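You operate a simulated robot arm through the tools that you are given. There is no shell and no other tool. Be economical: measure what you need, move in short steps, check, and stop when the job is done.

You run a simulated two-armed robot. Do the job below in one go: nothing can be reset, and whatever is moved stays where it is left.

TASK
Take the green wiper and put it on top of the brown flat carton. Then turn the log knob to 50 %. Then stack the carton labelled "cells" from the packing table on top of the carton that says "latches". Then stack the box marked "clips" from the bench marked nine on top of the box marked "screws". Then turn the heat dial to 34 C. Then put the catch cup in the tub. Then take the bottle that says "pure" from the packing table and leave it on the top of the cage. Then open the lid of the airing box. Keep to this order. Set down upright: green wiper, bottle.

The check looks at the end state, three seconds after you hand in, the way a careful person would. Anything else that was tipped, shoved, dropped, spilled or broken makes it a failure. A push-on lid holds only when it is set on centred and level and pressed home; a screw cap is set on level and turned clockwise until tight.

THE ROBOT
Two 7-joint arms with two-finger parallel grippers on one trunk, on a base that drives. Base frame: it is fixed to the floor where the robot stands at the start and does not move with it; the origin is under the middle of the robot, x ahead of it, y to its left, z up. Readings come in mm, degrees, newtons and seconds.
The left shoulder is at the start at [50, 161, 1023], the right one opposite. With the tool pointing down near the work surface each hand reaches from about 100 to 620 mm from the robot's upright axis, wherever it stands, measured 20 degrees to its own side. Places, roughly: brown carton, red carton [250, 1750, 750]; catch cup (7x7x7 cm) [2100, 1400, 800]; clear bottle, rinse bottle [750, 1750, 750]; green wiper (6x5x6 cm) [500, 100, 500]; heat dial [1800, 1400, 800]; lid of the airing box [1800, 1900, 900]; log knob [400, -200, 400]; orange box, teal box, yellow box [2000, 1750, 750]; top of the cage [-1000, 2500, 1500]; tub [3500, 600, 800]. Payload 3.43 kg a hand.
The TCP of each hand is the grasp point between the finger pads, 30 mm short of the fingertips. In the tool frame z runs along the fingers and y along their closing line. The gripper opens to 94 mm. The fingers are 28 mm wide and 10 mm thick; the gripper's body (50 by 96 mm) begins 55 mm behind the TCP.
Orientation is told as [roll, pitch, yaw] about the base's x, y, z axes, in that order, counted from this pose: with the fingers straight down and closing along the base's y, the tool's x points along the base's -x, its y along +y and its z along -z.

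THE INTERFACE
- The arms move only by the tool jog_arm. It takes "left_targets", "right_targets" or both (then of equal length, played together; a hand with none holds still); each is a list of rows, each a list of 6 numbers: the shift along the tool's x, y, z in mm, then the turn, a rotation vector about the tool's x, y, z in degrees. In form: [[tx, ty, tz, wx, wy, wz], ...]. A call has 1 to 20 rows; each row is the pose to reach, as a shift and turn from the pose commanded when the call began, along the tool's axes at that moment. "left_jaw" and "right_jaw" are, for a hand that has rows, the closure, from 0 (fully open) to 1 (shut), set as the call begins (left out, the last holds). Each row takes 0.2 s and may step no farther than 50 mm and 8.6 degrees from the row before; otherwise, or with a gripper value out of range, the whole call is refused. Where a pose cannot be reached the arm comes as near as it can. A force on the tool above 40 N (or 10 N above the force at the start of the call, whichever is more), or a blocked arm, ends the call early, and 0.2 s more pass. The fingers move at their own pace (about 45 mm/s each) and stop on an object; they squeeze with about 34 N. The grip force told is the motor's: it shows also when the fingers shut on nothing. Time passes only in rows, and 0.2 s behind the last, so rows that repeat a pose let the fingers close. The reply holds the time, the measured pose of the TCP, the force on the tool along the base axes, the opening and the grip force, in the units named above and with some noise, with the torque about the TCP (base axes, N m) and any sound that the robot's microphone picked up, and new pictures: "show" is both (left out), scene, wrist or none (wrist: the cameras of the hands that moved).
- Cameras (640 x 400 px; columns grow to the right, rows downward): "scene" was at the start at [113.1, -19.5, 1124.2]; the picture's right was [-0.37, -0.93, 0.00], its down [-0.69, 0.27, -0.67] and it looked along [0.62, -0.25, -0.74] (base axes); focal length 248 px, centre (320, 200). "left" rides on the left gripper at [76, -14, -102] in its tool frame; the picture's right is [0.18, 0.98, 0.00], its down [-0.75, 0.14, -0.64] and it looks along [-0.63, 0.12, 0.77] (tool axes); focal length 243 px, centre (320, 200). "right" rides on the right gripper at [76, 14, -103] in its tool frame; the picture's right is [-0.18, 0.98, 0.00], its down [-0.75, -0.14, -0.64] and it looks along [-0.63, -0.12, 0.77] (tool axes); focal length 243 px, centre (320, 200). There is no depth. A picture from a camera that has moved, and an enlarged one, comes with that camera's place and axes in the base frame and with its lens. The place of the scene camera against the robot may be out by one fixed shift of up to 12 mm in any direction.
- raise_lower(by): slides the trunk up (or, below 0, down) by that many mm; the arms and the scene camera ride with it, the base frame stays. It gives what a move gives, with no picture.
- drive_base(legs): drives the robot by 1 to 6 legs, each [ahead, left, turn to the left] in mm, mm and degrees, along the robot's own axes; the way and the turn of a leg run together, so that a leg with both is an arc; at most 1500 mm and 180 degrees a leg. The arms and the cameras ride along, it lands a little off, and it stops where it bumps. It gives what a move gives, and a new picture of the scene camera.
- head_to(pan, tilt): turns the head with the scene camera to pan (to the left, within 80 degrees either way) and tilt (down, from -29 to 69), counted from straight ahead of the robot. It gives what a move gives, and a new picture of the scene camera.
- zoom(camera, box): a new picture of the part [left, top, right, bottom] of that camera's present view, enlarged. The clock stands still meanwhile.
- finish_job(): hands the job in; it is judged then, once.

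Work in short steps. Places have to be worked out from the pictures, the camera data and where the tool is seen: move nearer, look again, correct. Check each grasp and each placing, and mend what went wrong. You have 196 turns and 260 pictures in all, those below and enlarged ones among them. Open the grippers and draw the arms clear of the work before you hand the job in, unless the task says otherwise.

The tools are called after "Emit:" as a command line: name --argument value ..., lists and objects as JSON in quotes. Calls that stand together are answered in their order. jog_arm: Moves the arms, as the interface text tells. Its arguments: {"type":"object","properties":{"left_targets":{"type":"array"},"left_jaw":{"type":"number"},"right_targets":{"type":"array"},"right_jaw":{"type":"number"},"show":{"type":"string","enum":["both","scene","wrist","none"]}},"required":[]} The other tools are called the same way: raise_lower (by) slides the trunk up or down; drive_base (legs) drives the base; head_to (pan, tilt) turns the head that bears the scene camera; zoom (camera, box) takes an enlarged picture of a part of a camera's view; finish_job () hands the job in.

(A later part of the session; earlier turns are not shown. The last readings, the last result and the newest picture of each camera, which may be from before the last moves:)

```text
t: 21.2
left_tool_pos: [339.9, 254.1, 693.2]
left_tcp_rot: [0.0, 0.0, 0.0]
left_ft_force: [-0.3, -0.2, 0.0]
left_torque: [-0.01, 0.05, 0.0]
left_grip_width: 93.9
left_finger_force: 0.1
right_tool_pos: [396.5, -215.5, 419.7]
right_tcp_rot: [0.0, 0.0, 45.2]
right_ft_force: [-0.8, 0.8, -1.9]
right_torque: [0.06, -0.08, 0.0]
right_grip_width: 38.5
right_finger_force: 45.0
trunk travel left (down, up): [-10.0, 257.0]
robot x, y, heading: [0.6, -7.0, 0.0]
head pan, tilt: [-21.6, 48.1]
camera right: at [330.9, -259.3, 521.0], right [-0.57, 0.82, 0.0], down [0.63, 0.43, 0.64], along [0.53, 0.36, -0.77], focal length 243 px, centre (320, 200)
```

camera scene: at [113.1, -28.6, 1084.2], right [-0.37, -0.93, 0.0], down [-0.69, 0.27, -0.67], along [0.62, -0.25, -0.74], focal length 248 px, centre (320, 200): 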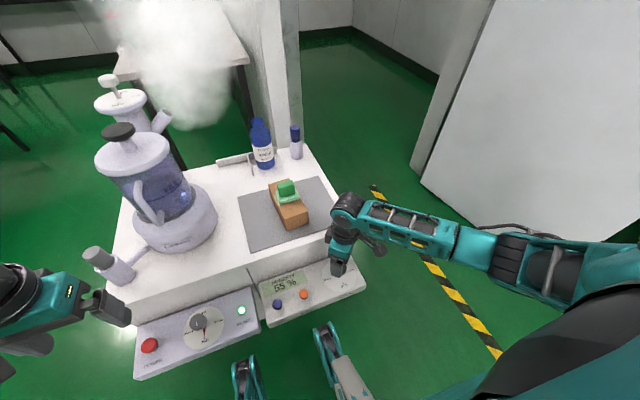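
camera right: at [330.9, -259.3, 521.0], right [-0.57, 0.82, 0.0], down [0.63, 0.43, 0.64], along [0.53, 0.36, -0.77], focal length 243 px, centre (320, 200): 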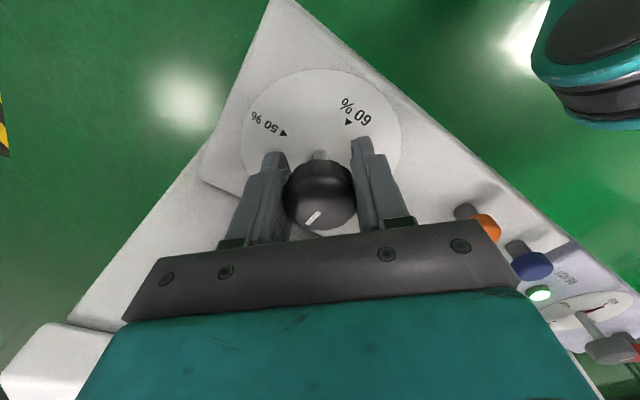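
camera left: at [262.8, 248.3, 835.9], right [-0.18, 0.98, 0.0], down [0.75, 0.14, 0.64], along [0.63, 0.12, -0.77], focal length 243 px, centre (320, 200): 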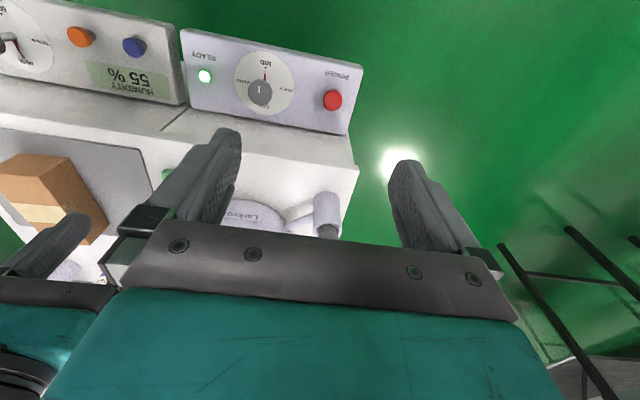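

Gripped at 38.5 mm. I turn clockwise 90° (+90° about tool z).

Emit:
jog_arm --right_targets '[[0, 0, 0, 0, 0, 7.5], [0, 0, 0, 0, 0, 15], [0, 0, 0, 0, 0, 22.5], [0, 0, 0, 0, 0, 30], [0, 0, 0, 0, 0, 37.5], [0, 0, 0, 0, 0, 45], [0, 0, 0, 0, 0, 52.5], [0, 0, 0, 0, 0, 60], [0, 0, 0, 0, 0, 67.5], [0, 0, 0, 0, 0, 75], [0, 0, 0, 0, 0, 82.5], [0, 0, 0, 0, 0, 90]]'

```text
t: 23.8
left_tool_pos: [339.7, 255.6, 692.8]
left_tcp_rot: [-0.1, 0.1, 0.0]
left_ft_force: [1.5, 0.5, -0.3]
left_torque: [-0.01, 0.0, -0.02]
left_grip_width: 94.0
left_finger_force: 0.1
right_tool_pos: [398.4, -212.7, 420.0]
right_tcp_rot: [0.2, 0.1, -44.9]
right_ft_force: [0.0, 20.9, -4.7]
right_torque: [-0.41, -0.33, 0.02]
right_grip_width: 37.4
right_finger_force: 45.2
trunk travel left (down, up): [-10.0, 257.0]
robot x, y, heading: [0.1, -8.6, -0.0]
head pan, tilt: [-21.6, 48.1]
camera scene: at [113.4, -28.3, 1084.2], right [-0.37, -0.93, 0.0], down [-0.69, 0.27, -0.67], along [0.62, -0.25, -0.74], focal length 248 px, centre (320, 200)
camera right: at [352.2, -148.5, 521.5], right [0.83, 0.56, 0.0], down [0.43, -0.64, 0.64], along [0.36, -0.53, -0.77], focal length 243 px, centre (320, 200)
```

scene: 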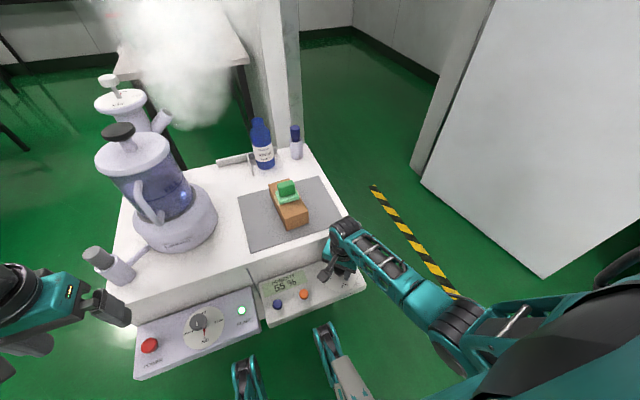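
right: 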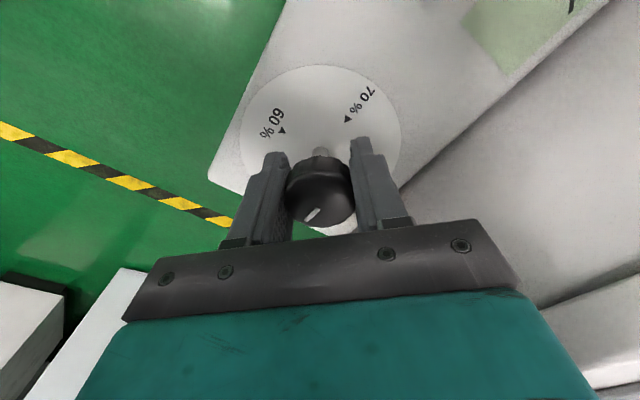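

Knob turned. I open, lift clear and check the pointer.

Emit:
jog_arm --right_targets '[[0, 0, 0, 0, 0, 0], [0, 0, 0, 0, 0, 0], [0, 0, 0, 0, 0, 0], [0, 0, -25, 0, 0, 0], [0, 0, -60, 0, 0, 0], [0, 0, -100, 0, 0, 0]]' --right_jaw 0.2

Emit:
zoom --camera "right" --box '[220, 20, 420, 220]'

```text
t: 25.2
left_tool_pos: [339.4, 254.9, 693.5]
left_tcp_rot: [0.0, 0.0, 0.0]
left_ft_force: [-0.9, 0.1, 0.3]
left_torque: [0.02, -0.01, 0.0]
left_grip_width: 93.9
left_finger_force: 0.0
right_tool_pos: [397.1, -215.5, 519.7]
right_tcp_rot: [-0.1, -0.1, -45.0]
right_ft_force: [0.2, 0.7, -0.1]
right_torque: [-0.04, -0.02, 0.0]
right_grip_width: 74.9
right_finger_force: 0.1
trunk travel left (down, up): [-10.0, 257.0]
robot x, y, heading: [-0.0, -8.9, 0.0]
head pan, tilt: [-21.6, 48.1]
camera scene: at [113.2, -28.7, 1084.1], right [-0.37, -0.93, 0.0], down [-0.69, 0.27, -0.67], along [0.62, -0.25, -0.74], focal length 248 px, centre (320, 200)
camera right: at [351.8, -150.1, 621.6], right [0.82, 0.57, 0.0], down [0.43, -0.63, 0.64], along [0.36, -0.53, -0.77], focal length 243 px, centre (320, 200)
```

scene: 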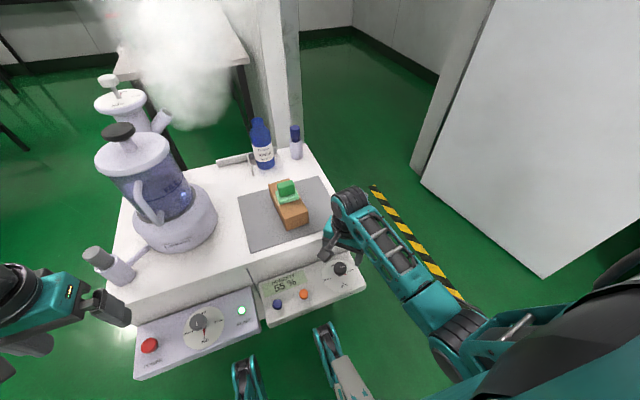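
right: 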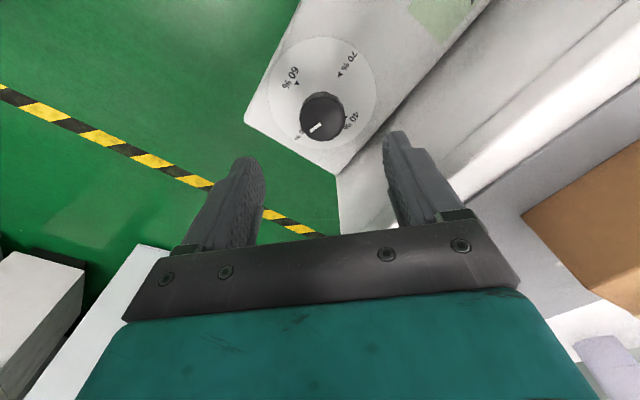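

```text
2.00 times, centred on (320, 120) of right
camera zoom: at [351.8, -150.1, 621.6], right [0.82, 0.57, 0.0], down [0.43, -0.63, 0.64], along [0.36, -0.53, -0.77], focal length 485 px, centre (320, 360)
```

zoom: 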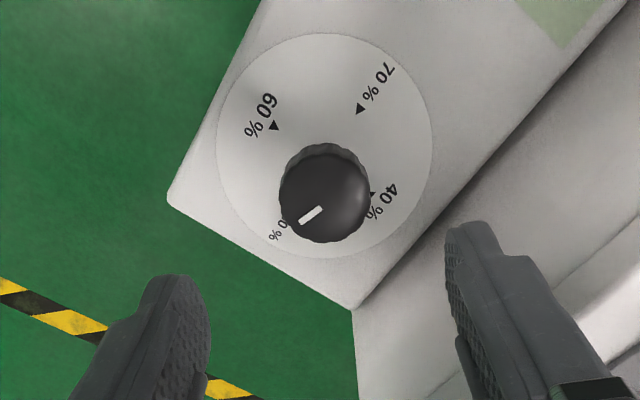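

The pointer seems somewhat past 50 %; I enlarge to measure accurately, also from the head camera.

Emit:
zoom --camera "right" --box '[270, 35, 390, 155]'

Emit:
zoom --camera "scene" --box '[300, 245, 380, 305]'

```text
3.33 times, centred on (330, 95) of right
camera zoom: at [351.8, -150.1, 621.6], right [0.82, 0.57, 0.0], down [0.43, -0.63, 0.64], along [0.36, -0.53, -0.77], focal length 809 px, centre (287, 550)
```

zoom: 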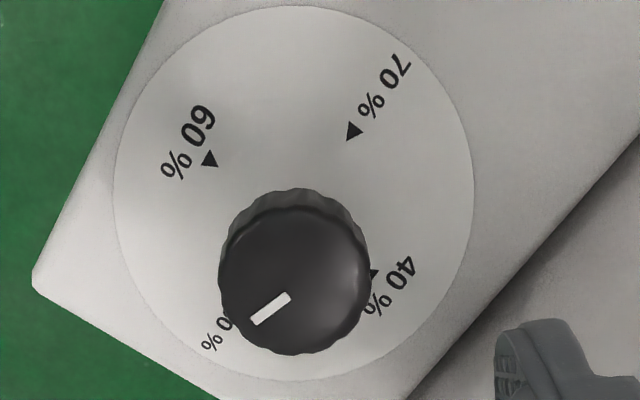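

```text
6.67 times, centred on (340, 275) of scene
camera zoom: at [113.2, -28.7, 1084.1], right [-0.37, -0.93, 0.0], down [-0.69, 0.27, -0.67], along [0.62, -0.25, -0.74], focal length 1651 px, centre (187, -300)
```

zoom: 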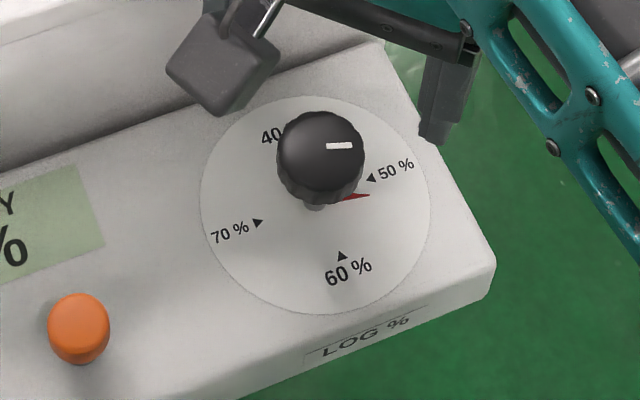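

The red pointer reads ~17° past the 50 mark (the knob had started past 40). I regrip, better centred (y −212.5), and turn back 17°.

Emit:
jog_arm --right_targets '[[2.5, 1.8, 35, 0, 0, 0], [2.5, 1.8, 70, 0, 0, 0], [2.5, 1.8, 101, 0, 0, 0]]' --show "none"

Emit:
jog_arm --right_targets '[[0, 0, 0, 0, 0, 0], [0, 0, 0, 0, 0, 0], [0, 0, 0, 0, 0, 0], [0, 0, 0, 0, 0, 0], [0, 0, 0, 0, 0, -6], [0, 0, 0, 0, 0, -12], [0, 0, 0, 0, 0, -17], [0, 0, 0, 0, 0, -17]]' --right_jaw 1 --show "none"

Emit:
jog_arm --right_targets '[[0, 0, 0, 0, 0, 0], [0, 0, 0, 0, 0, 0], [0, 0, 0, 0, 0, 0], [0, 0, -30, 0, 0, 0], [0, 0, -70, 0, 0, 0], [0, 0, -110, 0, 0, 0]]' --right_jaw 0.2 --show "none"

Emit:
zoom --camera "scene" --box '[300, 245, 380, 305]'

```text
t: 26.0
left_tool_pos: [339.1, 255.1, 692.7]
left_tcp_rot: [0.0, 0.0, 0.0]
left_ft_force: [0.2, 0.1, 0.3]
left_torque: [-0.01, -0.03, -0.02]
left_grip_width: 93.8
left_finger_force: 0.1
right_tool_pos: [398.0, -211.7, 417.3]
right_tcp_rot: [0.0, -0.1, -45.0]
right_ft_force: [-0.5, -0.9, 0.4]
right_torque: [0.0, 0.01, -0.02]
right_grip_width: 75.0
right_finger_force: 0.0
trunk travel left (down, up): [-10.0, 257.0]
robot x, y, heading: [0.6, -10.7, -0.2]
head pan, tilt: [-21.6, 48.1]
```

```text
t: 27.8
left_tool_pos: [340.2, 254.8, 692.8]
left_tcp_rot: [0.0, 0.0, 0.0]
left_ft_force: [-0.5, -0.3, 0.1]
left_torque: [0.0, -0.01, 0.01]
left_grip_width: 94.0
left_finger_force: 0.1
right_tool_pos: [395.7, -213.1, 417.4]
right_tcp_rot: [0.0, -0.1, -27.8]
right_ft_force: [2.4, -4.8, -2.8]
right_torque: [0.25, 0.25, -0.03]
right_grip_width: 38.2
right_finger_force: 44.9
trunk travel left (down, up): [-10.0, 257.0]
robot x, y, heading: [3.1, -9.0, 0.0]
head pan, tilt: [-21.6, 48.1]
```

```text
t: 29.2
left_tool_pos: [339.4, 255.9, 693.1]
left_tcp_rot: [0.0, 0.1, 0.0]
left_ft_force: [0.1, -0.5, 0.2]
left_torque: [-0.02, 0.01, -0.01]
left_grip_width: 94.1
left_finger_force: 0.0
right_tool_pos: [394.7, -210.6, 529.0]
right_tcp_rot: [0.0, 0.0, -27.8]
right_ft_force: [0.7, 0.5, 0.3]
right_torque: [-0.02, 0.0, 0.01]
right_grip_width: 75.0
right_finger_force: 0.1
trunk travel left (down, up): [-10.0, 257.0]
robot x, y, heading: [-0.4, -9.1, -0.0]
head pan, tilt: [-21.6, 48.1]
```

```text
6.67 times, centred on (340, 275) of scene
camera zoom: at [113.2, -28.7, 1084.1], right [-0.37, -0.93, 0.0], down [-0.69, 0.27, -0.67], along [0.62, -0.25, -0.74], focal length 1651 px, centre (187, -300)
```

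zoom: 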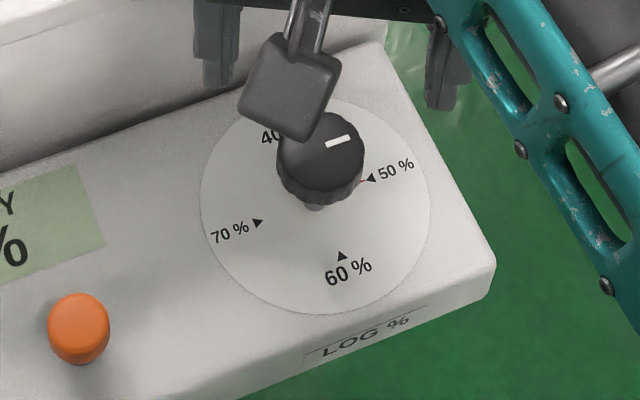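

The pointer now sits on the 50 mark. I raise the trunk, tuck the right hand back, and look left toward the packing table.

Emit:
jog_arm --right_targets '[[20, 0, -40, 0, 0, -7], [50, 0, -70, 0, 0, -14], [60, 0, -110, 0, 0, -21], [60, 0, -150, 0, 0, -27.8]]' --show "none"

Emit:
raise_lower --by 240

Emit:
head_to --pan 75 --tilt 25

Emit:
head_to --pan 20 --tilt 15

```text
t: 30.2
left_tool_pos: [339.4, 254.9, 692.6]
left_tcp_rot: [0.0, 0.0, -0.1]
left_ft_force: [0.6, -1.4, -0.4]
left_torque: [-0.02, 0.0, -0.01]
left_grip_width: 93.7
left_finger_force: 0.0
right_tool_pos: [341.3, -182.7, 678.0]
right_tcp_rot: [-0.2, 0.1, -0.2]
right_ft_force: [-0.1, 0.2, 0.4]
right_torque: [-0.01, 0.02, 0.04]
right_grip_width: 75.2
right_finger_force: 0.1
trunk travel left (down, up): [-10.0, 257.0]
robot x, y, heading: [-0.1, -6.1, 0.1]
head pan, tilt: [-21.6, 48.1]
```

```text
t: 32.7
left_tool_pos: [339.0, 255.8, 933.7]
left_tcp_rot: [0.0, 0.0, 0.0]
left_ft_force: [-0.2, -0.2, 0.2]
left_torque: [-0.02, 0.0, 0.0]
left_grip_width: 93.9
left_finger_force: 0.2
right_tool_pos: [341.4, -183.9, 917.6]
right_tcp_rot: [-0.1, 0.0, -0.2]
right_ft_force: [-0.1, -0.4, 0.3]
right_torque: [-0.01, 0.01, 0.03]
right_grip_width: 75.1
right_finger_force: 0.1
trunk travel left (down, up): [-250.0, 17.0]
robot x, y, heading: [-3.2, -8.3, 0.1]
head pan, tilt: [-21.6, 48.1]
```

```text
t: 34.4
left_tool_pos: [339.3, 254.8, 933.6]
left_tcp_rot: [0.0, 0.1, -0.1]
left_ft_force: [0.1, 0.0, 0.3]
left_torque: [0.01, 0.0, -0.04]
left_grip_width: 93.9
left_finger_force: 0.1
right_tool_pos: [341.5, -183.0, 918.3]
right_tcp_rot: [-0.2, 0.0, -0.3]
right_ft_force: [-0.2, -0.1, 0.4]
right_torque: [0.0, 0.0, 0.01]
right_grip_width: 75.4
right_finger_force: 0.0
trunk travel left (down, up): [-250.0, 17.0]
robot x, y, heading: [-0.5, -9.0, -0.2]
head pan, tilt: [75.0, 25.0]
camera scene: at [63.9, 89.3, 1359.1], right [0.97, -0.26, 0.0], down [-0.11, -0.41, -0.91], along [0.23, 0.88, -0.42], focal length 248 px, centre (320, 200)
```

scene: 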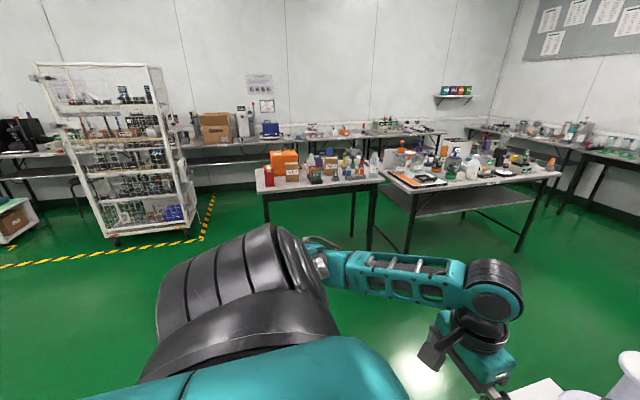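

```text
t: 35.6
left_tool_pos: [338.8, 255.2, 933.2]
left_tcp_rot: [0.0, 0.0, 0.1]
left_ft_force: [0.6, 0.3, -0.8]
left_torque: [-0.03, -0.01, 0.0]
left_grip_width: 94.1
left_finger_force: 0.0
right_tool_pos: [341.6, -182.2, 918.1]
right_tcp_rot: [0.0, 0.1, -0.2]
right_ft_force: [-0.7, 0.4, 0.4]
right_torque: [-0.03, -0.02, 0.01]
right_grip_width: 75.3
right_finger_force: 0.0
trunk travel left (down, up): [-250.0, 17.0]
robot x, y, heading: [1.1, -4.5, -0.1]
head pan, tilt: [20.0, 15.0]
camera scene: at [127.7, 32.4, 1375.4], right [0.34, -0.94, 0.0], down [-0.24, -0.09, -0.97], along [0.91, 0.33, -0.26], focal length 248 px, centre (320, 200)
```

scene: 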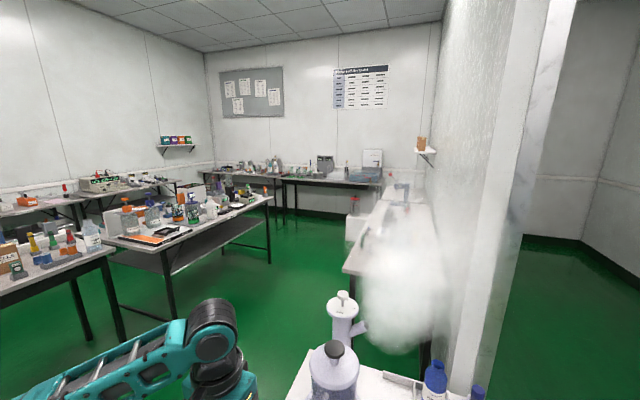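

The packing table's front edge is near y≈1570 (x≈90…930). I back off, turn left 90°, and drive toward it, stopping short to look.

Emit:
drive_base --legs '[[-220, 0, 0], [0, 0, 90], [700, 0, 0], [0, -470, 0]]'

Emit:
head_to --pan 0 --tilt 30

```text
t: 47.0
left_tool_pos: [-14.0, 1029.0, 933.9]
left_tcp_rot: [0.0, 0.0, 90.3]
left_ft_force: [0.5, 0.2, 0.2]
left_torque: [0.01, -0.01, 0.0]
left_grip_width: 94.1
left_finger_force: 0.1
right_tool_pos: [424.4, 1032.7, 917.4]
right_tcp_rot: [0.0, 0.0, 90.1]
right_ft_force: [0.5, -0.8, -0.5]
right_torque: [-0.03, 0.02, -0.01]
right_grip_width: 75.3
right_finger_force: 0.1
trunk travel left (down, up): [-250.0, 17.0]
robot x, y, heading: [251.7, 692.4, 90.4]
head pan, tilt: [20.0, 15.0]
camera scene: at [219.1, 827.9, 1375.4], right [0.94, 0.35, 0.0], down [0.09, -0.24, -0.97], along [-0.33, 0.91, -0.26], focal length 248 px, centre (320, 200)
```

scene: 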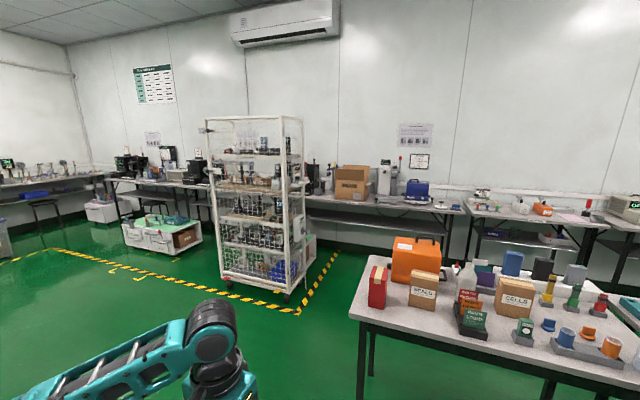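

```text
t: 47.9
left_tool_pos: [-14.8, 1028.1, 933.8]
left_tcp_rot: [0.1, 0.1, 90.2]
left_ft_force: [0.2, -0.3, -0.2]
left_torque: [0.02, -0.02, -0.01]
left_grip_width: 93.8
left_finger_force: 0.0
right_tool_pos: [422.6, 1033.4, 917.6]
right_tcp_rot: [0.0, 0.0, 90.0]
right_ft_force: [0.0, -0.3, 0.0]
right_torque: [0.0, -0.02, 0.01]
right_grip_width: 75.0
right_finger_force: 0.1
trunk travel left (down, up): [-250.0, 17.0]
robot x, y, heading: [251.7, 691.3, 90.4]
head pan, tilt: [0.0, 30.0]
camera scene: at [250.6, 830.7, 1351.2], right [1.0, 0.01, 0.0], down [0.0, -0.5, -0.87], along [0.0, 0.87, -0.5], focal length 248 px, centre (320, 200)
```

scene: 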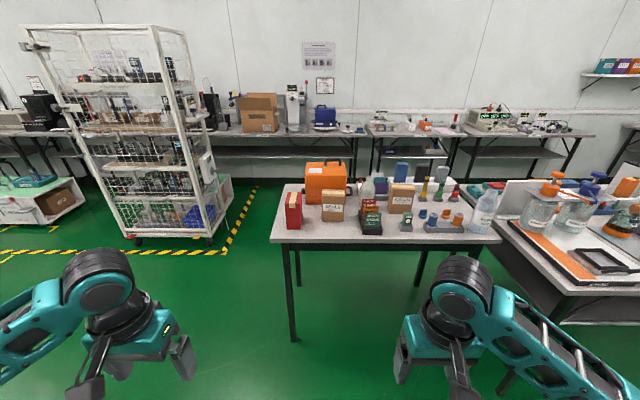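

I zoom on the packing table to read the labels.

Emit:
zoom --camera "scene" --box '[270, 140, 430, 250]'

Emit:
zoom --camera "scene" --box '[390, 140, 530, 250]'

```text
3.64 times, centred on (350, 195) of scene
camera zoom: at [250.6, 830.7, 1351.2], right [1.0, 0.01, 0.0], down [0.0, -0.5, -0.87], along [0.0, 0.87, -0.5], focal length 900 px, centre (211, 218)
```

zoom: 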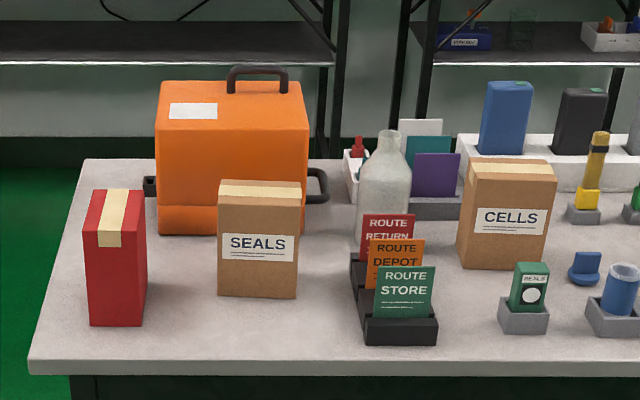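

```text
3.64 times, centred on (460, 195) of scene
camera zoom: at [250.6, 830.7, 1351.2], right [1.0, 0.01, 0.0], down [0.0, -0.5, -0.87], along [0.0, 0.87, -0.5], focal length 900 px, centre (-189, 218)
```

zoom: 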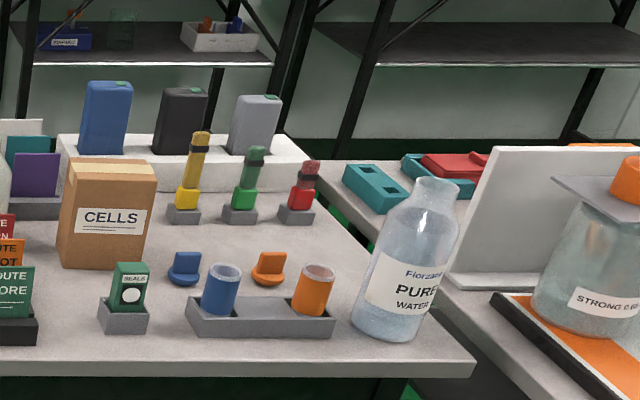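

CELLS is near [612,1760]; the red carton (likely "latches", label not visible from here) near [147,1634]; PURE bottle near [881,1636]. I drive closer and look down.

Emit:
drive_base --legs '[[420, 0, 0]]'

Emit:
head_to --pan 10 --tilt 45

```text
t: 50.4
left_tool_pos: [-21.7, 1445.4, 934.8]
left_tcp_rot: [0.0, 0.1, 90.9]
left_ft_force: [-0.1, -0.2, -0.3]
left_torque: [-0.01, -0.03, 0.02]
left_grip_width: 93.8
left_finger_force: 0.1
right_tool_pos: [414.7, 1455.6, 916.8]
right_tcp_rot: [-0.1, 0.1, 90.7]
right_ft_force: [0.0, 0.0, 0.0]
right_torque: [0.0, 0.0, 0.02]
right_grip_width: 75.1
right_finger_force: 0.1
trunk travel left (down, up): [-250.0, 17.0]
robot x, y, heading: [246.7, 1113.8, 91.1]
head pan, tilt: [0.0, 30.0]
camera scene: at [245.0, 1251.2, 1351.1], right [1.0, 0.02, 0.0], down [0.01, -0.5, -0.87], along [-0.01, 0.87, -0.5], focal length 248 px, centre (320, 200)
```

scene: 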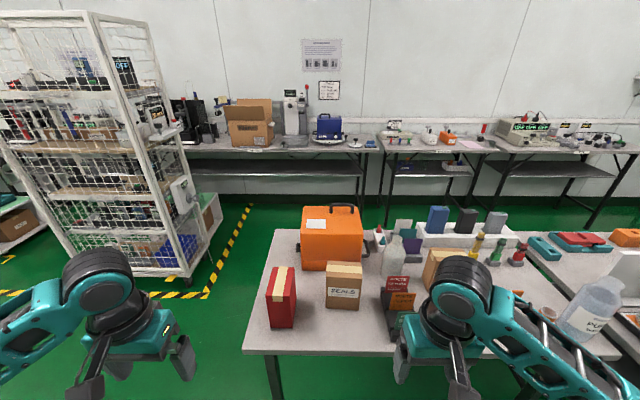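

```text
t: 51.2
left_tool_pos: [-22.5, 1446.5, 932.7]
left_tcp_rot: [-0.1, 0.0, 90.8]
left_ft_force: [-0.1, 0.0, 0.2]
left_torque: [0.01, 0.0, 0.04]
left_grip_width: 94.1
left_finger_force: 0.1
right_tool_pos: [416.1, 1456.3, 917.8]
right_tcp_rot: [-0.2, 0.0, 90.7]
right_ft_force: [-0.8, -0.2, -0.8]
right_torque: [0.01, -0.01, -0.01]
right_grip_width: 75.4
right_finger_force: 0.0
trunk travel left (down, up): [-250.0, 17.0]
robot x, y, heading: [250.4, 1110.5, 91.0]
head pan, tilt: [10.0, 45.0]
camera scene: at [231.1, 1240.2, 1328.6], right [0.98, 0.19, 0.0], down [0.13, -0.69, -0.71], along [-0.13, 0.69, -0.71], focal length 248 px, centre (320, 200)
```

scene: 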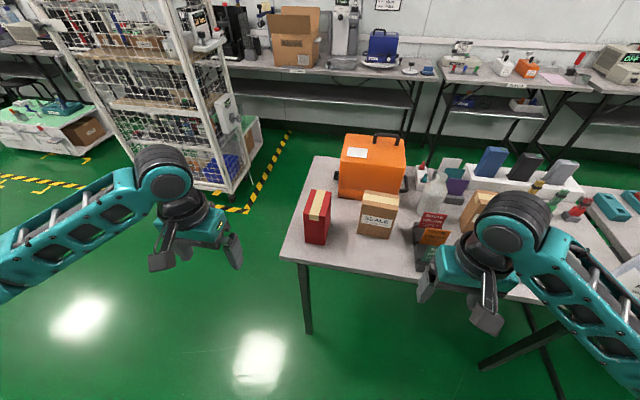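

I zoom on the red carton to look for its label.

Emit:
zoom --camera "scene" --box '[290, 120, 450, 260]'

Emit:
zoom --camera "left" --box '[0, 0, 640, 400]'

```text
2.86 times, centred on (370, 190) of scene
camera zoom: at [231.1, 1240.2, 1328.6], right [0.98, 0.19, 0.0], down [0.13, -0.69, -0.71], along [-0.13, 0.69, -0.71], focal length 707 px, centre (177, 229)
```

zoom: 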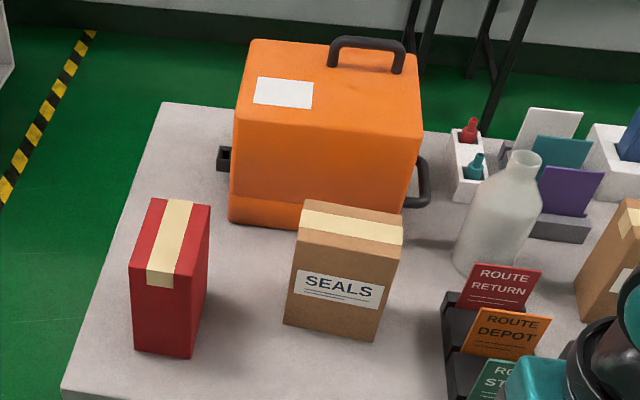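

```text
1.00 times, centred on (320, 200) of left
camera zoom: at [-7.3, 1368.7, 1035.9], right [-0.98, -0.2, 0.0], down [-0.15, 0.75, 0.64], along [-0.13, 0.63, -0.77], focal length 243 px, centre (320, 200)
```

zoom: 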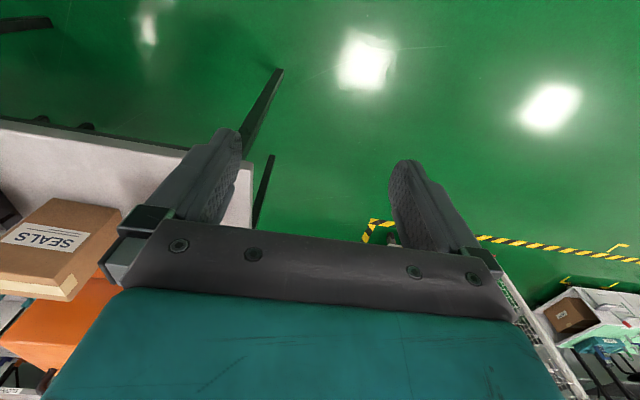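

No label shows on the red carton's visible faces. I use the left wrist camera to view its left side (hand beside the table, turned to face +x).

Emit:
jog_arm --left_targets '[[-18, 3, 7, 0, 0, 8], [-36, 6, 14, 0, 0, 16], [-54, 9, 21, 0, 0, 24], [-72, 12, 28, 0, 0, 32], [-90, 15, 35, 0, 0, 40], [-108, 18, 42, 0, 0, 48], [-126, 20, 49, 0, 0, 56], [-144, 20, 56, 0, 0, 64], [-162, 20, 63, 0, 0, 72], [-180, 20, 70, 0, 0, 80], [-200, 20, 74, 0, 0, 88]]'

```text
t: 53.6
left_tool_pos: [-45.1, 1645.4, 858.5]
left_tcp_rot: [0.0, 0.0, 2.8]
left_ft_force: [-0.2, -0.2, -1.0]
left_torque: [0.02, -0.03, -0.01]
left_grip_width: 94.1
left_finger_force: 0.0
right_tool_pos: [415.1, 1454.8, 917.6]
right_tcp_rot: [-0.1, 0.0, 90.7]
right_ft_force: [0.7, 1.1, 0.2]
right_torque: [0.03, -0.01, 0.0]
right_grip_width: 75.2
right_finger_force: 0.1
trunk travel left (down, up): [-250.0, 17.0]
robot x, y, heading: [248.7, 1110.6, 90.7]
head pan, tilt: [10.0, 45.0]
camera scene: at [231.2, 1240.4, 1328.5], right [0.98, 0.19, 0.0], down [0.13, -0.69, -0.71], along [-0.13, 0.69, -0.71], focal length 248 px, centre (320, 200)
camera left: at [-121.0, 1626.4, 961.3], right [-0.23, 0.97, 0.0], down [0.75, 0.18, 0.64], along [0.62, 0.15, -0.77], focal length 243 px, centre (320, 200)
```

scene: 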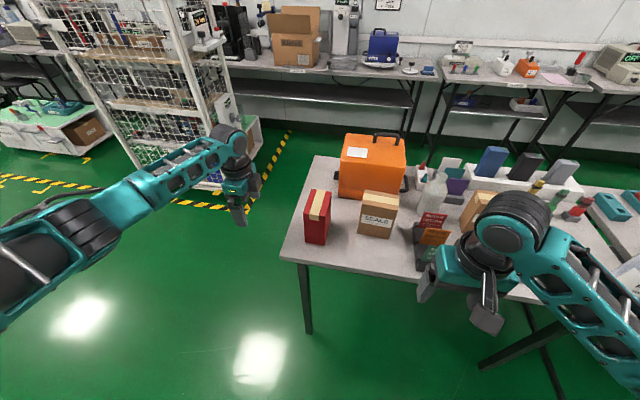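
left: 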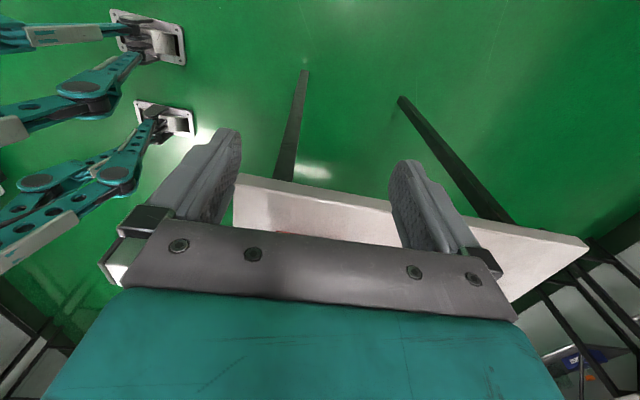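

The gripper occludes the target at this height; I raise the left hand 140 mm so the carton's left side shows between the fingers.

Emit:
jog_arm --left_targets '[[10, 0, -45, 0, 0, 0], [20, 0, -90, 0, 0, 0], [30, 0, -135, 0, 0, 0], [30, 0, -150, 0, 0, 0]]' --show "wrist"

```text
t: 54.6
left_tool_pos: [-74.8, 1645.9, 1011.1]
left_tcp_rot: [0.0, -0.1, 2.8]
left_ft_force: [-0.6, -0.5, 0.3]
left_torque: [-0.01, -0.02, 0.0]
left_grip_width: 94.1
left_finger_force: 0.0
right_tool_pos: [415.6, 1455.6, 916.7]
right_tcp_rot: [-0.1, 0.0, 90.8]
right_ft_force: [-0.1, 0.2, 0.7]
right_torque: [0.01, 0.0, 0.0]
right_grip_width: 75.1
right_finger_force: 0.1
trunk travel left (down, up): [-250.0, 17.0]
robot x, y, heading: [247.8, 1108.3, 90.9]
head pan, tilt: [10.0, 45.0]
camera left: at [-151.6, 1625.6, 1112.9], right [-0.23, 0.97, 0.0], down [0.75, 0.18, 0.64], along [0.62, 0.15, -0.77], focal length 243 px, centre (320, 200)
```

left: 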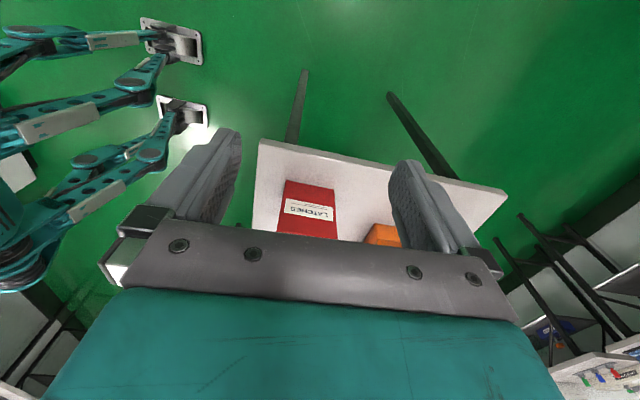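

The red carton reads "LATCHES". I zoom to measure its corners.

Emit:
zoom --camera "left" --box '[240, 130, 400, 250]'

Emit:
zoom --camera "right" --box '[0, 0, 640, 400]'

```text
3.33 times, centred on (320, 190) of left
camera zoom: at [-151.6, 1625.6, 1112.9], right [-0.23, 0.97, 0.0], down [0.75, 0.18, 0.64], along [0.62, 0.15, -0.77], focal length 809 px, centre (320, 233)
```

zoom: 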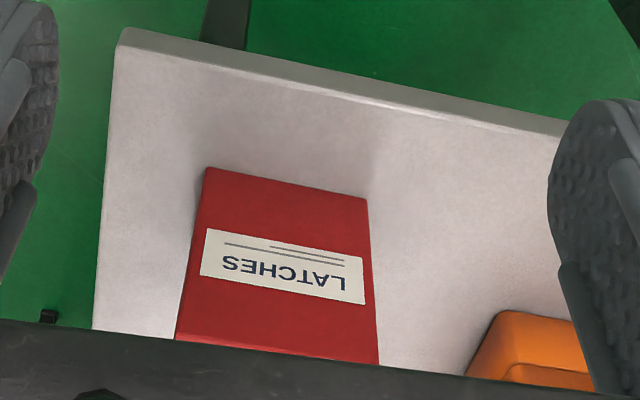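

```text
1.00 times, centred on (320, 200) of right
camera zoom: at [401.4, 1379.1, 1019.5], right [-0.99, 0.17, 0.0], down [0.13, 0.75, 0.64], along [0.11, 0.63, -0.77], focal length 243 px, centre (320, 200)
```

zoom: 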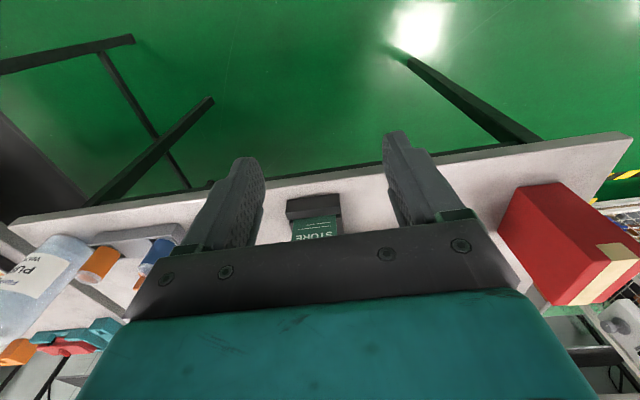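

Red carton: x≈114–172, y≈1628–1718, top z≈867. I return the left hand to its carry pose, then shift the robot right toward CELLS.

Emit:
jog_arm --left_targets '[[0, -20, 0, 0, 0, -8], [-5, -40, 0, 0, 0, -16], [-10, -60, 0, 0, 0, -24], [-15, -80, 0, 0, 0, -32], [-20, -100, 0, 0, 0, -40], [-25, -120, 0, 0, 0, -48], [-30, -140, 0, 0, 0, -56], [-35, -160, 0, 0, 0, -64], [-40, -180, 0, 0, 0, -72], [-45, -200, 0, 0, 0, -80], [-53, -215, 0, 0, 0, -88]]' --show "none"

Emit:
drive_base --legs '[[0, -190, 0]]'

Emit:
head_to --pan -5 --tilt 45

```text
t: 57.0
left_tool_pos: [-11.4, 1432.1, 1008.7]
left_tcp_rot: [0.0, 0.0, 90.9]
left_ft_force: [-0.6, 0.5, -0.7]
left_torque: [0.0, 0.0, 0.0]
left_grip_width: 94.3
left_finger_force: 0.1
right_tool_pos: [416.0, 1454.1, 918.2]
right_tcp_rot: [-0.2, 0.1, 90.8]
right_ft_force: [0.0, -0.6, -0.2]
right_torque: [0.01, 0.0, 0.02]
right_grip_width: 75.1
right_finger_force: 0.1
trunk travel left (down, up): [-250.0, 17.0]
robot x, y, heading: [244.9, 1110.6, 91.1]
head pan, tilt: [10.0, 45.0]
```

```text
t: 58.6
left_tool_pos: [175.8, 1435.7, 1009.2]
left_tcp_rot: [0.1, 0.0, 91.1]
left_ft_force: [0.3, -0.2, -1.1]
left_torque: [-0.01, 0.03, 0.05]
left_grip_width: 94.2
left_finger_force: 0.1
right_tool_pos: [602.3, 1459.4, 917.0]
right_tcp_rot: [0.0, 0.0, 91.1]
right_ft_force: [-0.3, -0.7, -0.5]
right_torque: [0.02, 0.0, -0.01]
right_grip_width: 75.0
right_finger_force: 0.1
trunk travel left (down, up): [-250.0, 17.0]
robot x, y, heading: [436.1, 1112.8, 90.9]
head pan, tilt: [10.0, 45.0]
camera scene: at [420.1, 1243.5, 1328.6], right [0.98, 0.19, 0.0], down [0.14, -0.69, -0.71], along [-0.14, 0.69, -0.71], focal length 248 px, centre (320, 200)
```

scene: 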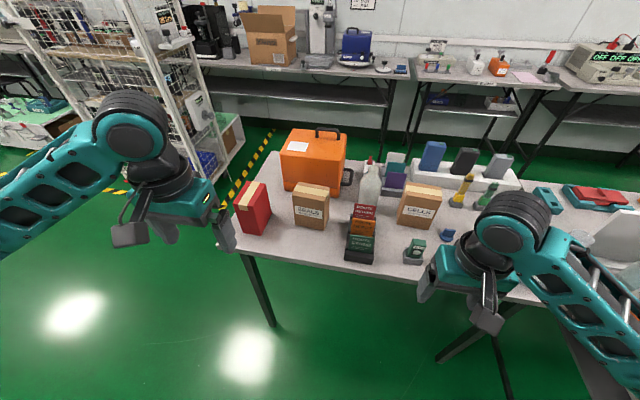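

```text
t: 59.3
left_tool_pos: [175.1, 1434.4, 1008.0]
left_tcp_rot: [0.0, 0.0, 91.3]
left_ft_force: [0.5, -0.1, 0.2]
left_torque: [-0.03, -0.04, 0.03]
left_grip_width: 94.1
left_finger_force: 0.0
right_tool_pos: [602.2, 1459.8, 918.2]
right_tcp_rot: [0.0, 0.0, 91.0]
right_ft_force: [0.5, -0.3, 0.5]
right_torque: [0.04, -0.05, -0.01]
right_grip_width: 75.3
right_finger_force: 0.1
trunk travel left (down, up): [-250.0, 17.0]
robot x, y, heading: [436.3, 1114.3, 91.1]
head pan, tilt: [-5.0, 45.0]
camera scene: at [440.6, 1244.9, 1328.6], right [1.0, -0.07, 0.0], down [-0.05, -0.71, -0.71], along [0.05, 0.71, -0.71], focal length 248 px, centre (320, 200)
```

scene: 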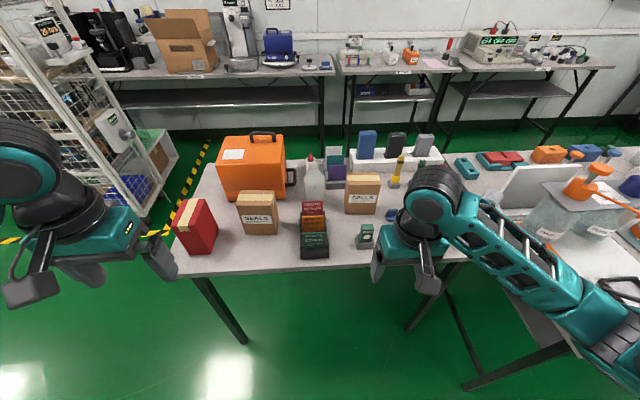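

Emit:
zoom --camera "scene" --box '[300, 120, 450, 260]'

Emit:
zoom --camera "right" --box '[0, 0, 640, 400]'

```text
2.86 times, centred on (375, 190) of scene
camera zoom: at [440.6, 1244.9, 1328.6], right [1.0, -0.07, 0.0], down [-0.05, -0.71, -0.71], along [0.05, 0.71, -0.71], focal length 707 px, centre (163, 229)
```

zoom: 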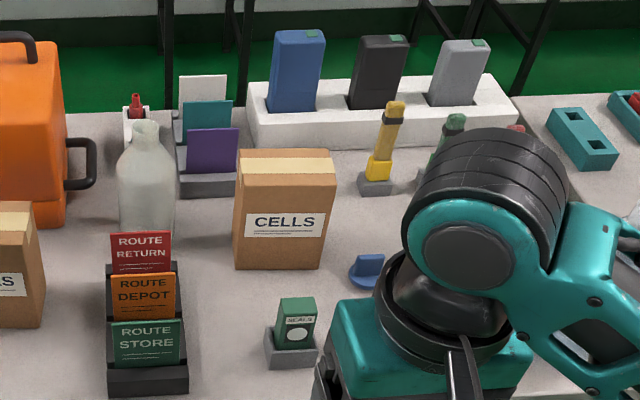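

```text
1.00 times, centred on (320, 200) of right
camera zoom: at [589.0, 1383.3, 1019.6], right [-0.99, 0.17, 0.0], down [0.13, 0.76, 0.64], along [0.11, 0.63, -0.77], focal length 243 px, centre (320, 200)
```

zoom: 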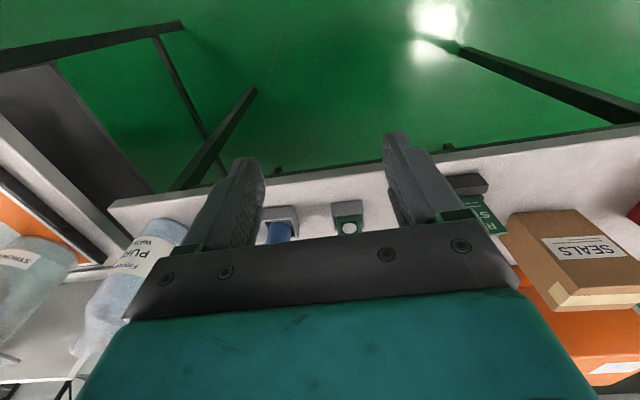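

CELLS: centre ≈[608,1790], ~95 mm wide (x) × ~50 mm deep (y), top ≈ 867. It's beyond reach from here, so I drive 130 mm closer (legs of table are outside the base's path).

Emit:
drive_base --legs '[[130, 0, -1]]'

```text
t: 60.6
left_tool_pos: [180.1, 1569.1, 1008.0]
left_tcp_rot: [0.0, -0.1, 90.2]
left_ft_force: [-0.7, 0.2, -0.6]
left_torque: [-0.01, 0.03, 0.0]
left_grip_width: 94.2
left_finger_force: 0.0
right_tool_pos: [606.2, 1587.0, 917.4]
right_tcp_rot: [-0.1, 0.1, 90.1]
right_ft_force: [-0.6, 0.3, -0.7]
right_torque: [-0.04, 0.02, 0.01]
right_grip_width: 75.2
right_finger_force: 0.1
trunk travel left (down, up): [-250.0, 17.0]
robot x, y, heading: [434.7, 1243.6, 90.3]
head pan, tilt: [-5.0, 45.0]
camera scene: at [441.2, 1375.2, 1328.4], right [1.0, -0.08, 0.0], down [-0.06, -0.71, -0.71], along [0.06, 0.7, -0.71], focal length 248 px, centre (320, 200)
```

scene: 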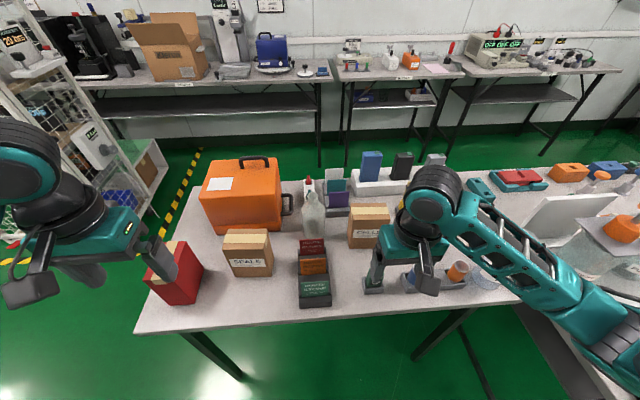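

Now I move the right hand above CELLS while turning it so the fingers close along y.

Emit:
jog_arm --right_targets '[[0, 0, -25, 0, 0, -8], [-10, -1, -43, 0, 0, -16], [-30, -2, -43, 0, 0, -24], [-50, -2, -43, 0, 0, -32], [-70, -2, -43, 0, 0, -40], [-90, -2, -43, 0, 0, -48], [-110, -2, -43, 0, 0, -56], [-130, -2, -43, 0, 0, -64], [-150, -2, -43, 0, 0, -72], [-175, -2, -43, 0, 0, -80], [-203, -2, -43, 0, 0, -85]]' --right_jaw 0.05

```text
t: 63.0
left_tool_pos: [179.3, 1570.0, 1009.0]
left_tcp_rot: [0.0, 0.0, 90.2]
left_ft_force: [0.3, -0.9, 0.3]
left_torque: [-0.06, -0.01, 0.01]
left_grip_width: 93.8
left_finger_force: 0.1
right_tool_pos: [608.8, 1791.5, 960.5]
right_tcp_rot: [-0.1, 0.1, 175.1]
right_ft_force: [0.6, 0.1, 0.0]
right_torque: [-0.01, 0.02, -0.01]
right_grip_width: 89.3
right_finger_force: 0.0
trunk travel left (down, up): [-250.0, 17.0]
robot x, y, heading: [433.0, 1240.0, 90.1]
head pan, tilt: [-5.0, 45.0]
camera scene: at [440.9, 1374.7, 1328.5], right [1.0, -0.08, 0.0], down [-0.06, -0.7, -0.71], along [0.06, 0.7, -0.71], focal length 248 px, centre (320, 200)
camera right: at [682.4, 1770.5, 1063.3], right [-0.27, -0.96, 0.0], down [-0.74, 0.2, 0.64], along [-0.62, 0.17, -0.77], focal length 243 px, centre (320, 200)
```

scene: 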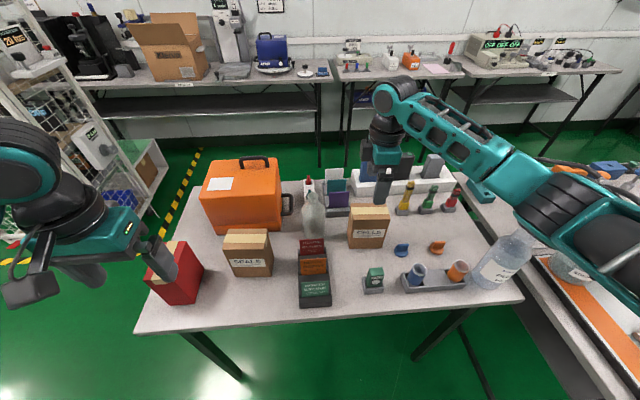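
right: 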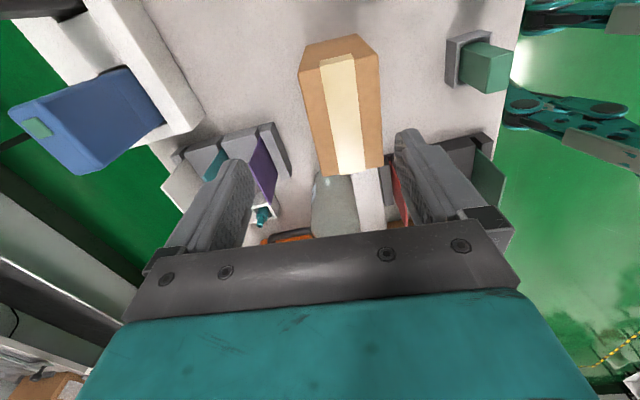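

I zoom the wrist view to centre on the carton top.

Emit:
zoom --camera "right" --box '[240, 20, 440, 190]'

```text
2.35 times, centred on (340, 105) of right
camera zoom: at [682.4, 1770.5, 1063.3], right [-0.27, -0.96, 0.0], down [-0.74, 0.2, 0.64], along [-0.62, 0.17, -0.77], focal length 571 px, centre (273, 424)
```

zoom: 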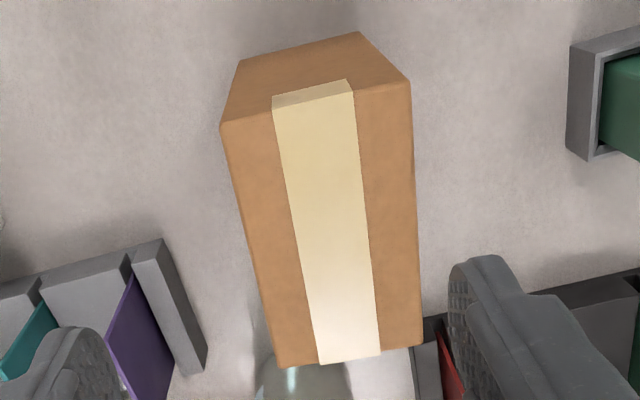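

Carton top centre is ≈[597,1771.5], 57 mm in y, yaw −3.6°. I centre, descend to z≈846, and grip.

Emit:
jog_arm --right_targets '[[-9.7, 20.9, 0, 0, 0, -1.4], [-9.7, 20.9, 40, 0, 0, -1.4], [-9.7, 20.9, 80, 0, 0, -1.4], [-9.7, 20.9, 114, 0, 0, -1.4]]'

```text
t: 64.0
left_tool_pos: [179.9, 1568.9, 1009.0]
left_tcp_rot: [0.0, 0.0, 90.2]
left_ft_force: [-0.2, -0.8, 0.2]
left_torque: [0.0, 0.02, -0.03]
left_grip_width: 94.0
left_finger_force: 0.1
right_tool_pos: [597.8, 1769.2, 848.0]
right_tcp_rot: [-0.1, 0.2, 176.5]
right_ft_force: [0.4, -0.1, -0.3]
right_torque: [0.0, 0.01, -0.02]
right_grip_width: 89.5
right_finger_force: 0.1
trunk travel left (down, up): [-250.0, 17.0]
robot x, y, heading: [435.2, 1243.1, 90.2]
head pan, tilt: [-5.0, 45.0]
camera scene: at [441.3, 1374.6, 1328.6], right [1.0, -0.08, 0.0], down [-0.06, -0.7, -0.71], along [0.06, 0.7, -0.71], focal length 248 px, centre (320, 200)
camera right: at [671.1, 1751.2, 950.2], right [-0.24, -0.97, 0.0], down [-0.74, 0.19, 0.64], along [-0.62, 0.16, -0.77], focal length 243 px, centre (320, 200)
```

scene: 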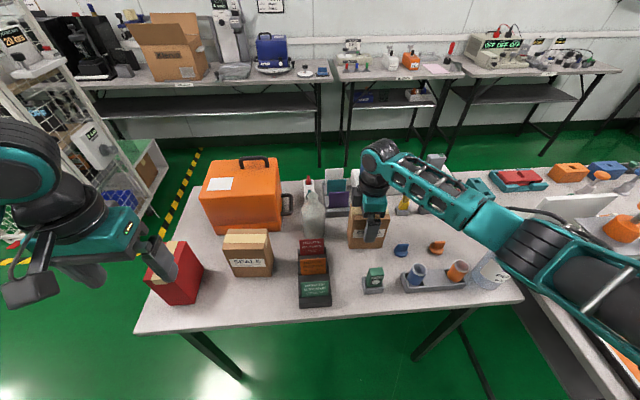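
right: 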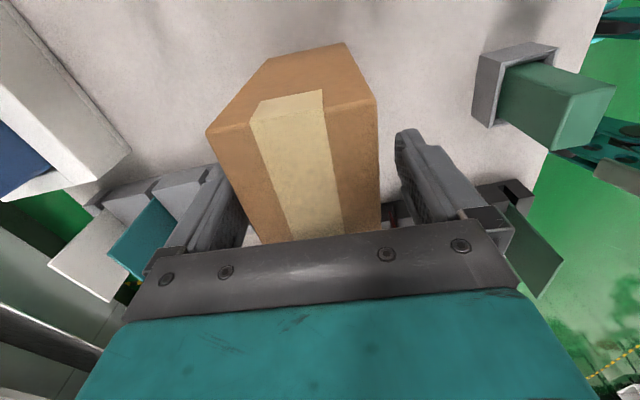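

Fingers straddle the carton without contact. I close.

Emit:
jog_arm --right_targets '[[0, 0, 0, 0, 0, 0], [0, 0, 0, 0, 0, 0], [0, 0, 0, 0, 0, 0], [0, 0, 0, 0, 0, 0], [0, 0, 0, 0, 0, 0]]' --right_jaw 1 --show "none"

Emit:
jog_arm --right_targets '[[0, 0, -30, 0, 0, 0], [0, 0, -70, 0, 0, 0], [0, 0, -110, 0, 0, 0], [0, 0, -150, 0, 0, 0], [0, 0, -180, 0, 0, 0]]'

```text
t: 65.2
left_tool_pos: [179.4, 1568.3, 1008.8]
left_tcp_rot: [0.0, 0.0, 90.1]
left_ft_force: [-0.2, 1.1, -0.4]
left_torque: [0.02, -0.01, 0.01]
left_grip_width: 93.9
left_finger_force: 0.0
right_tool_pos: [597.1, 1769.9, 848.7]
right_tcp_rot: [0.1, 0.1, 176.4]
right_ft_force: [-0.6, 0.8, -0.3]
right_torque: [0.06, 0.03, 0.02]
right_grip_width: 62.3
right_finger_force: 34.3
trunk travel left (down, up): [-250.0, 17.0]
robot x, y, heading: [429.7, 1242.3, 90.2]
head pan, tilt: [-5.0, 45.0]
```

```text
t: 66.4
left_tool_pos: [179.9, 1570.1, 1009.3]
left_tcp_rot: [0.1, 0.0, 90.2]
left_ft_force: [0.3, 0.3, -0.3]
left_torque: [-0.01, -0.01, -0.03]
left_grip_width: 94.0
left_finger_force: 0.2
right_tool_pos: [596.2, 1768.7, 1027.3]
right_tcp_rot: [0.0, 0.0, 176.6]
right_ft_force: [0.3, -0.2, -2.2]
right_torque: [0.0, 0.01, -0.02]
right_grip_width: 62.1
right_finger_force: 33.7
trunk travel left (down, up): [-250.0, 17.0]
robot x, y, heading: [432.4, 1244.4, 90.2]
head pan, tilt: [-5.0, 45.0]
camera scene: at [441.2, 1374.5, 1328.5], right [1.0, -0.08, 0.0], down [-0.06, -0.7, -0.71], along [0.06, 0.7, -0.71], focal length 248 px, centre (320, 200)
camera right: at [671.1, 1751.2, 1128.9], right [-0.24, -0.97, 0.0], down [-0.74, 0.19, 0.64], along [-0.62, 0.16, -0.77], focal length 243 px, centre (320, 200)
```

scene: 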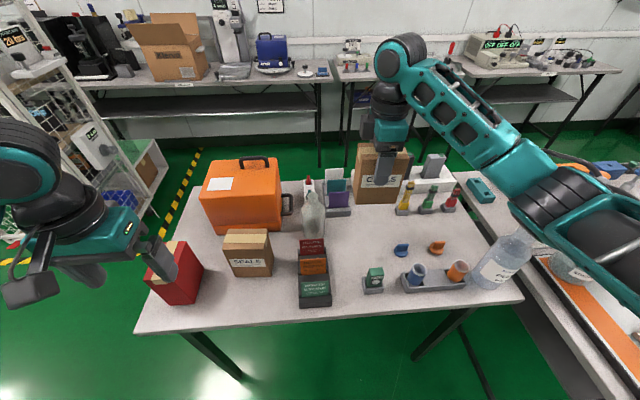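
right: 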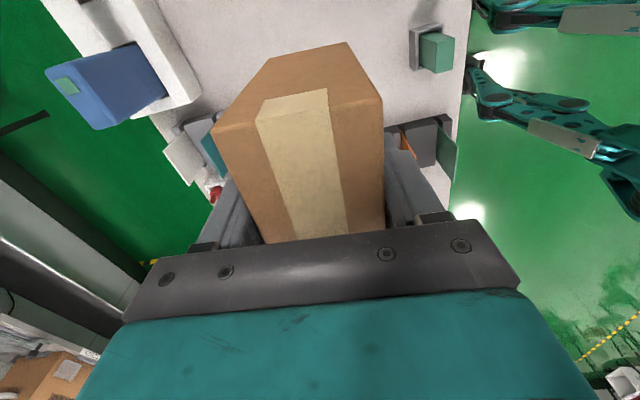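

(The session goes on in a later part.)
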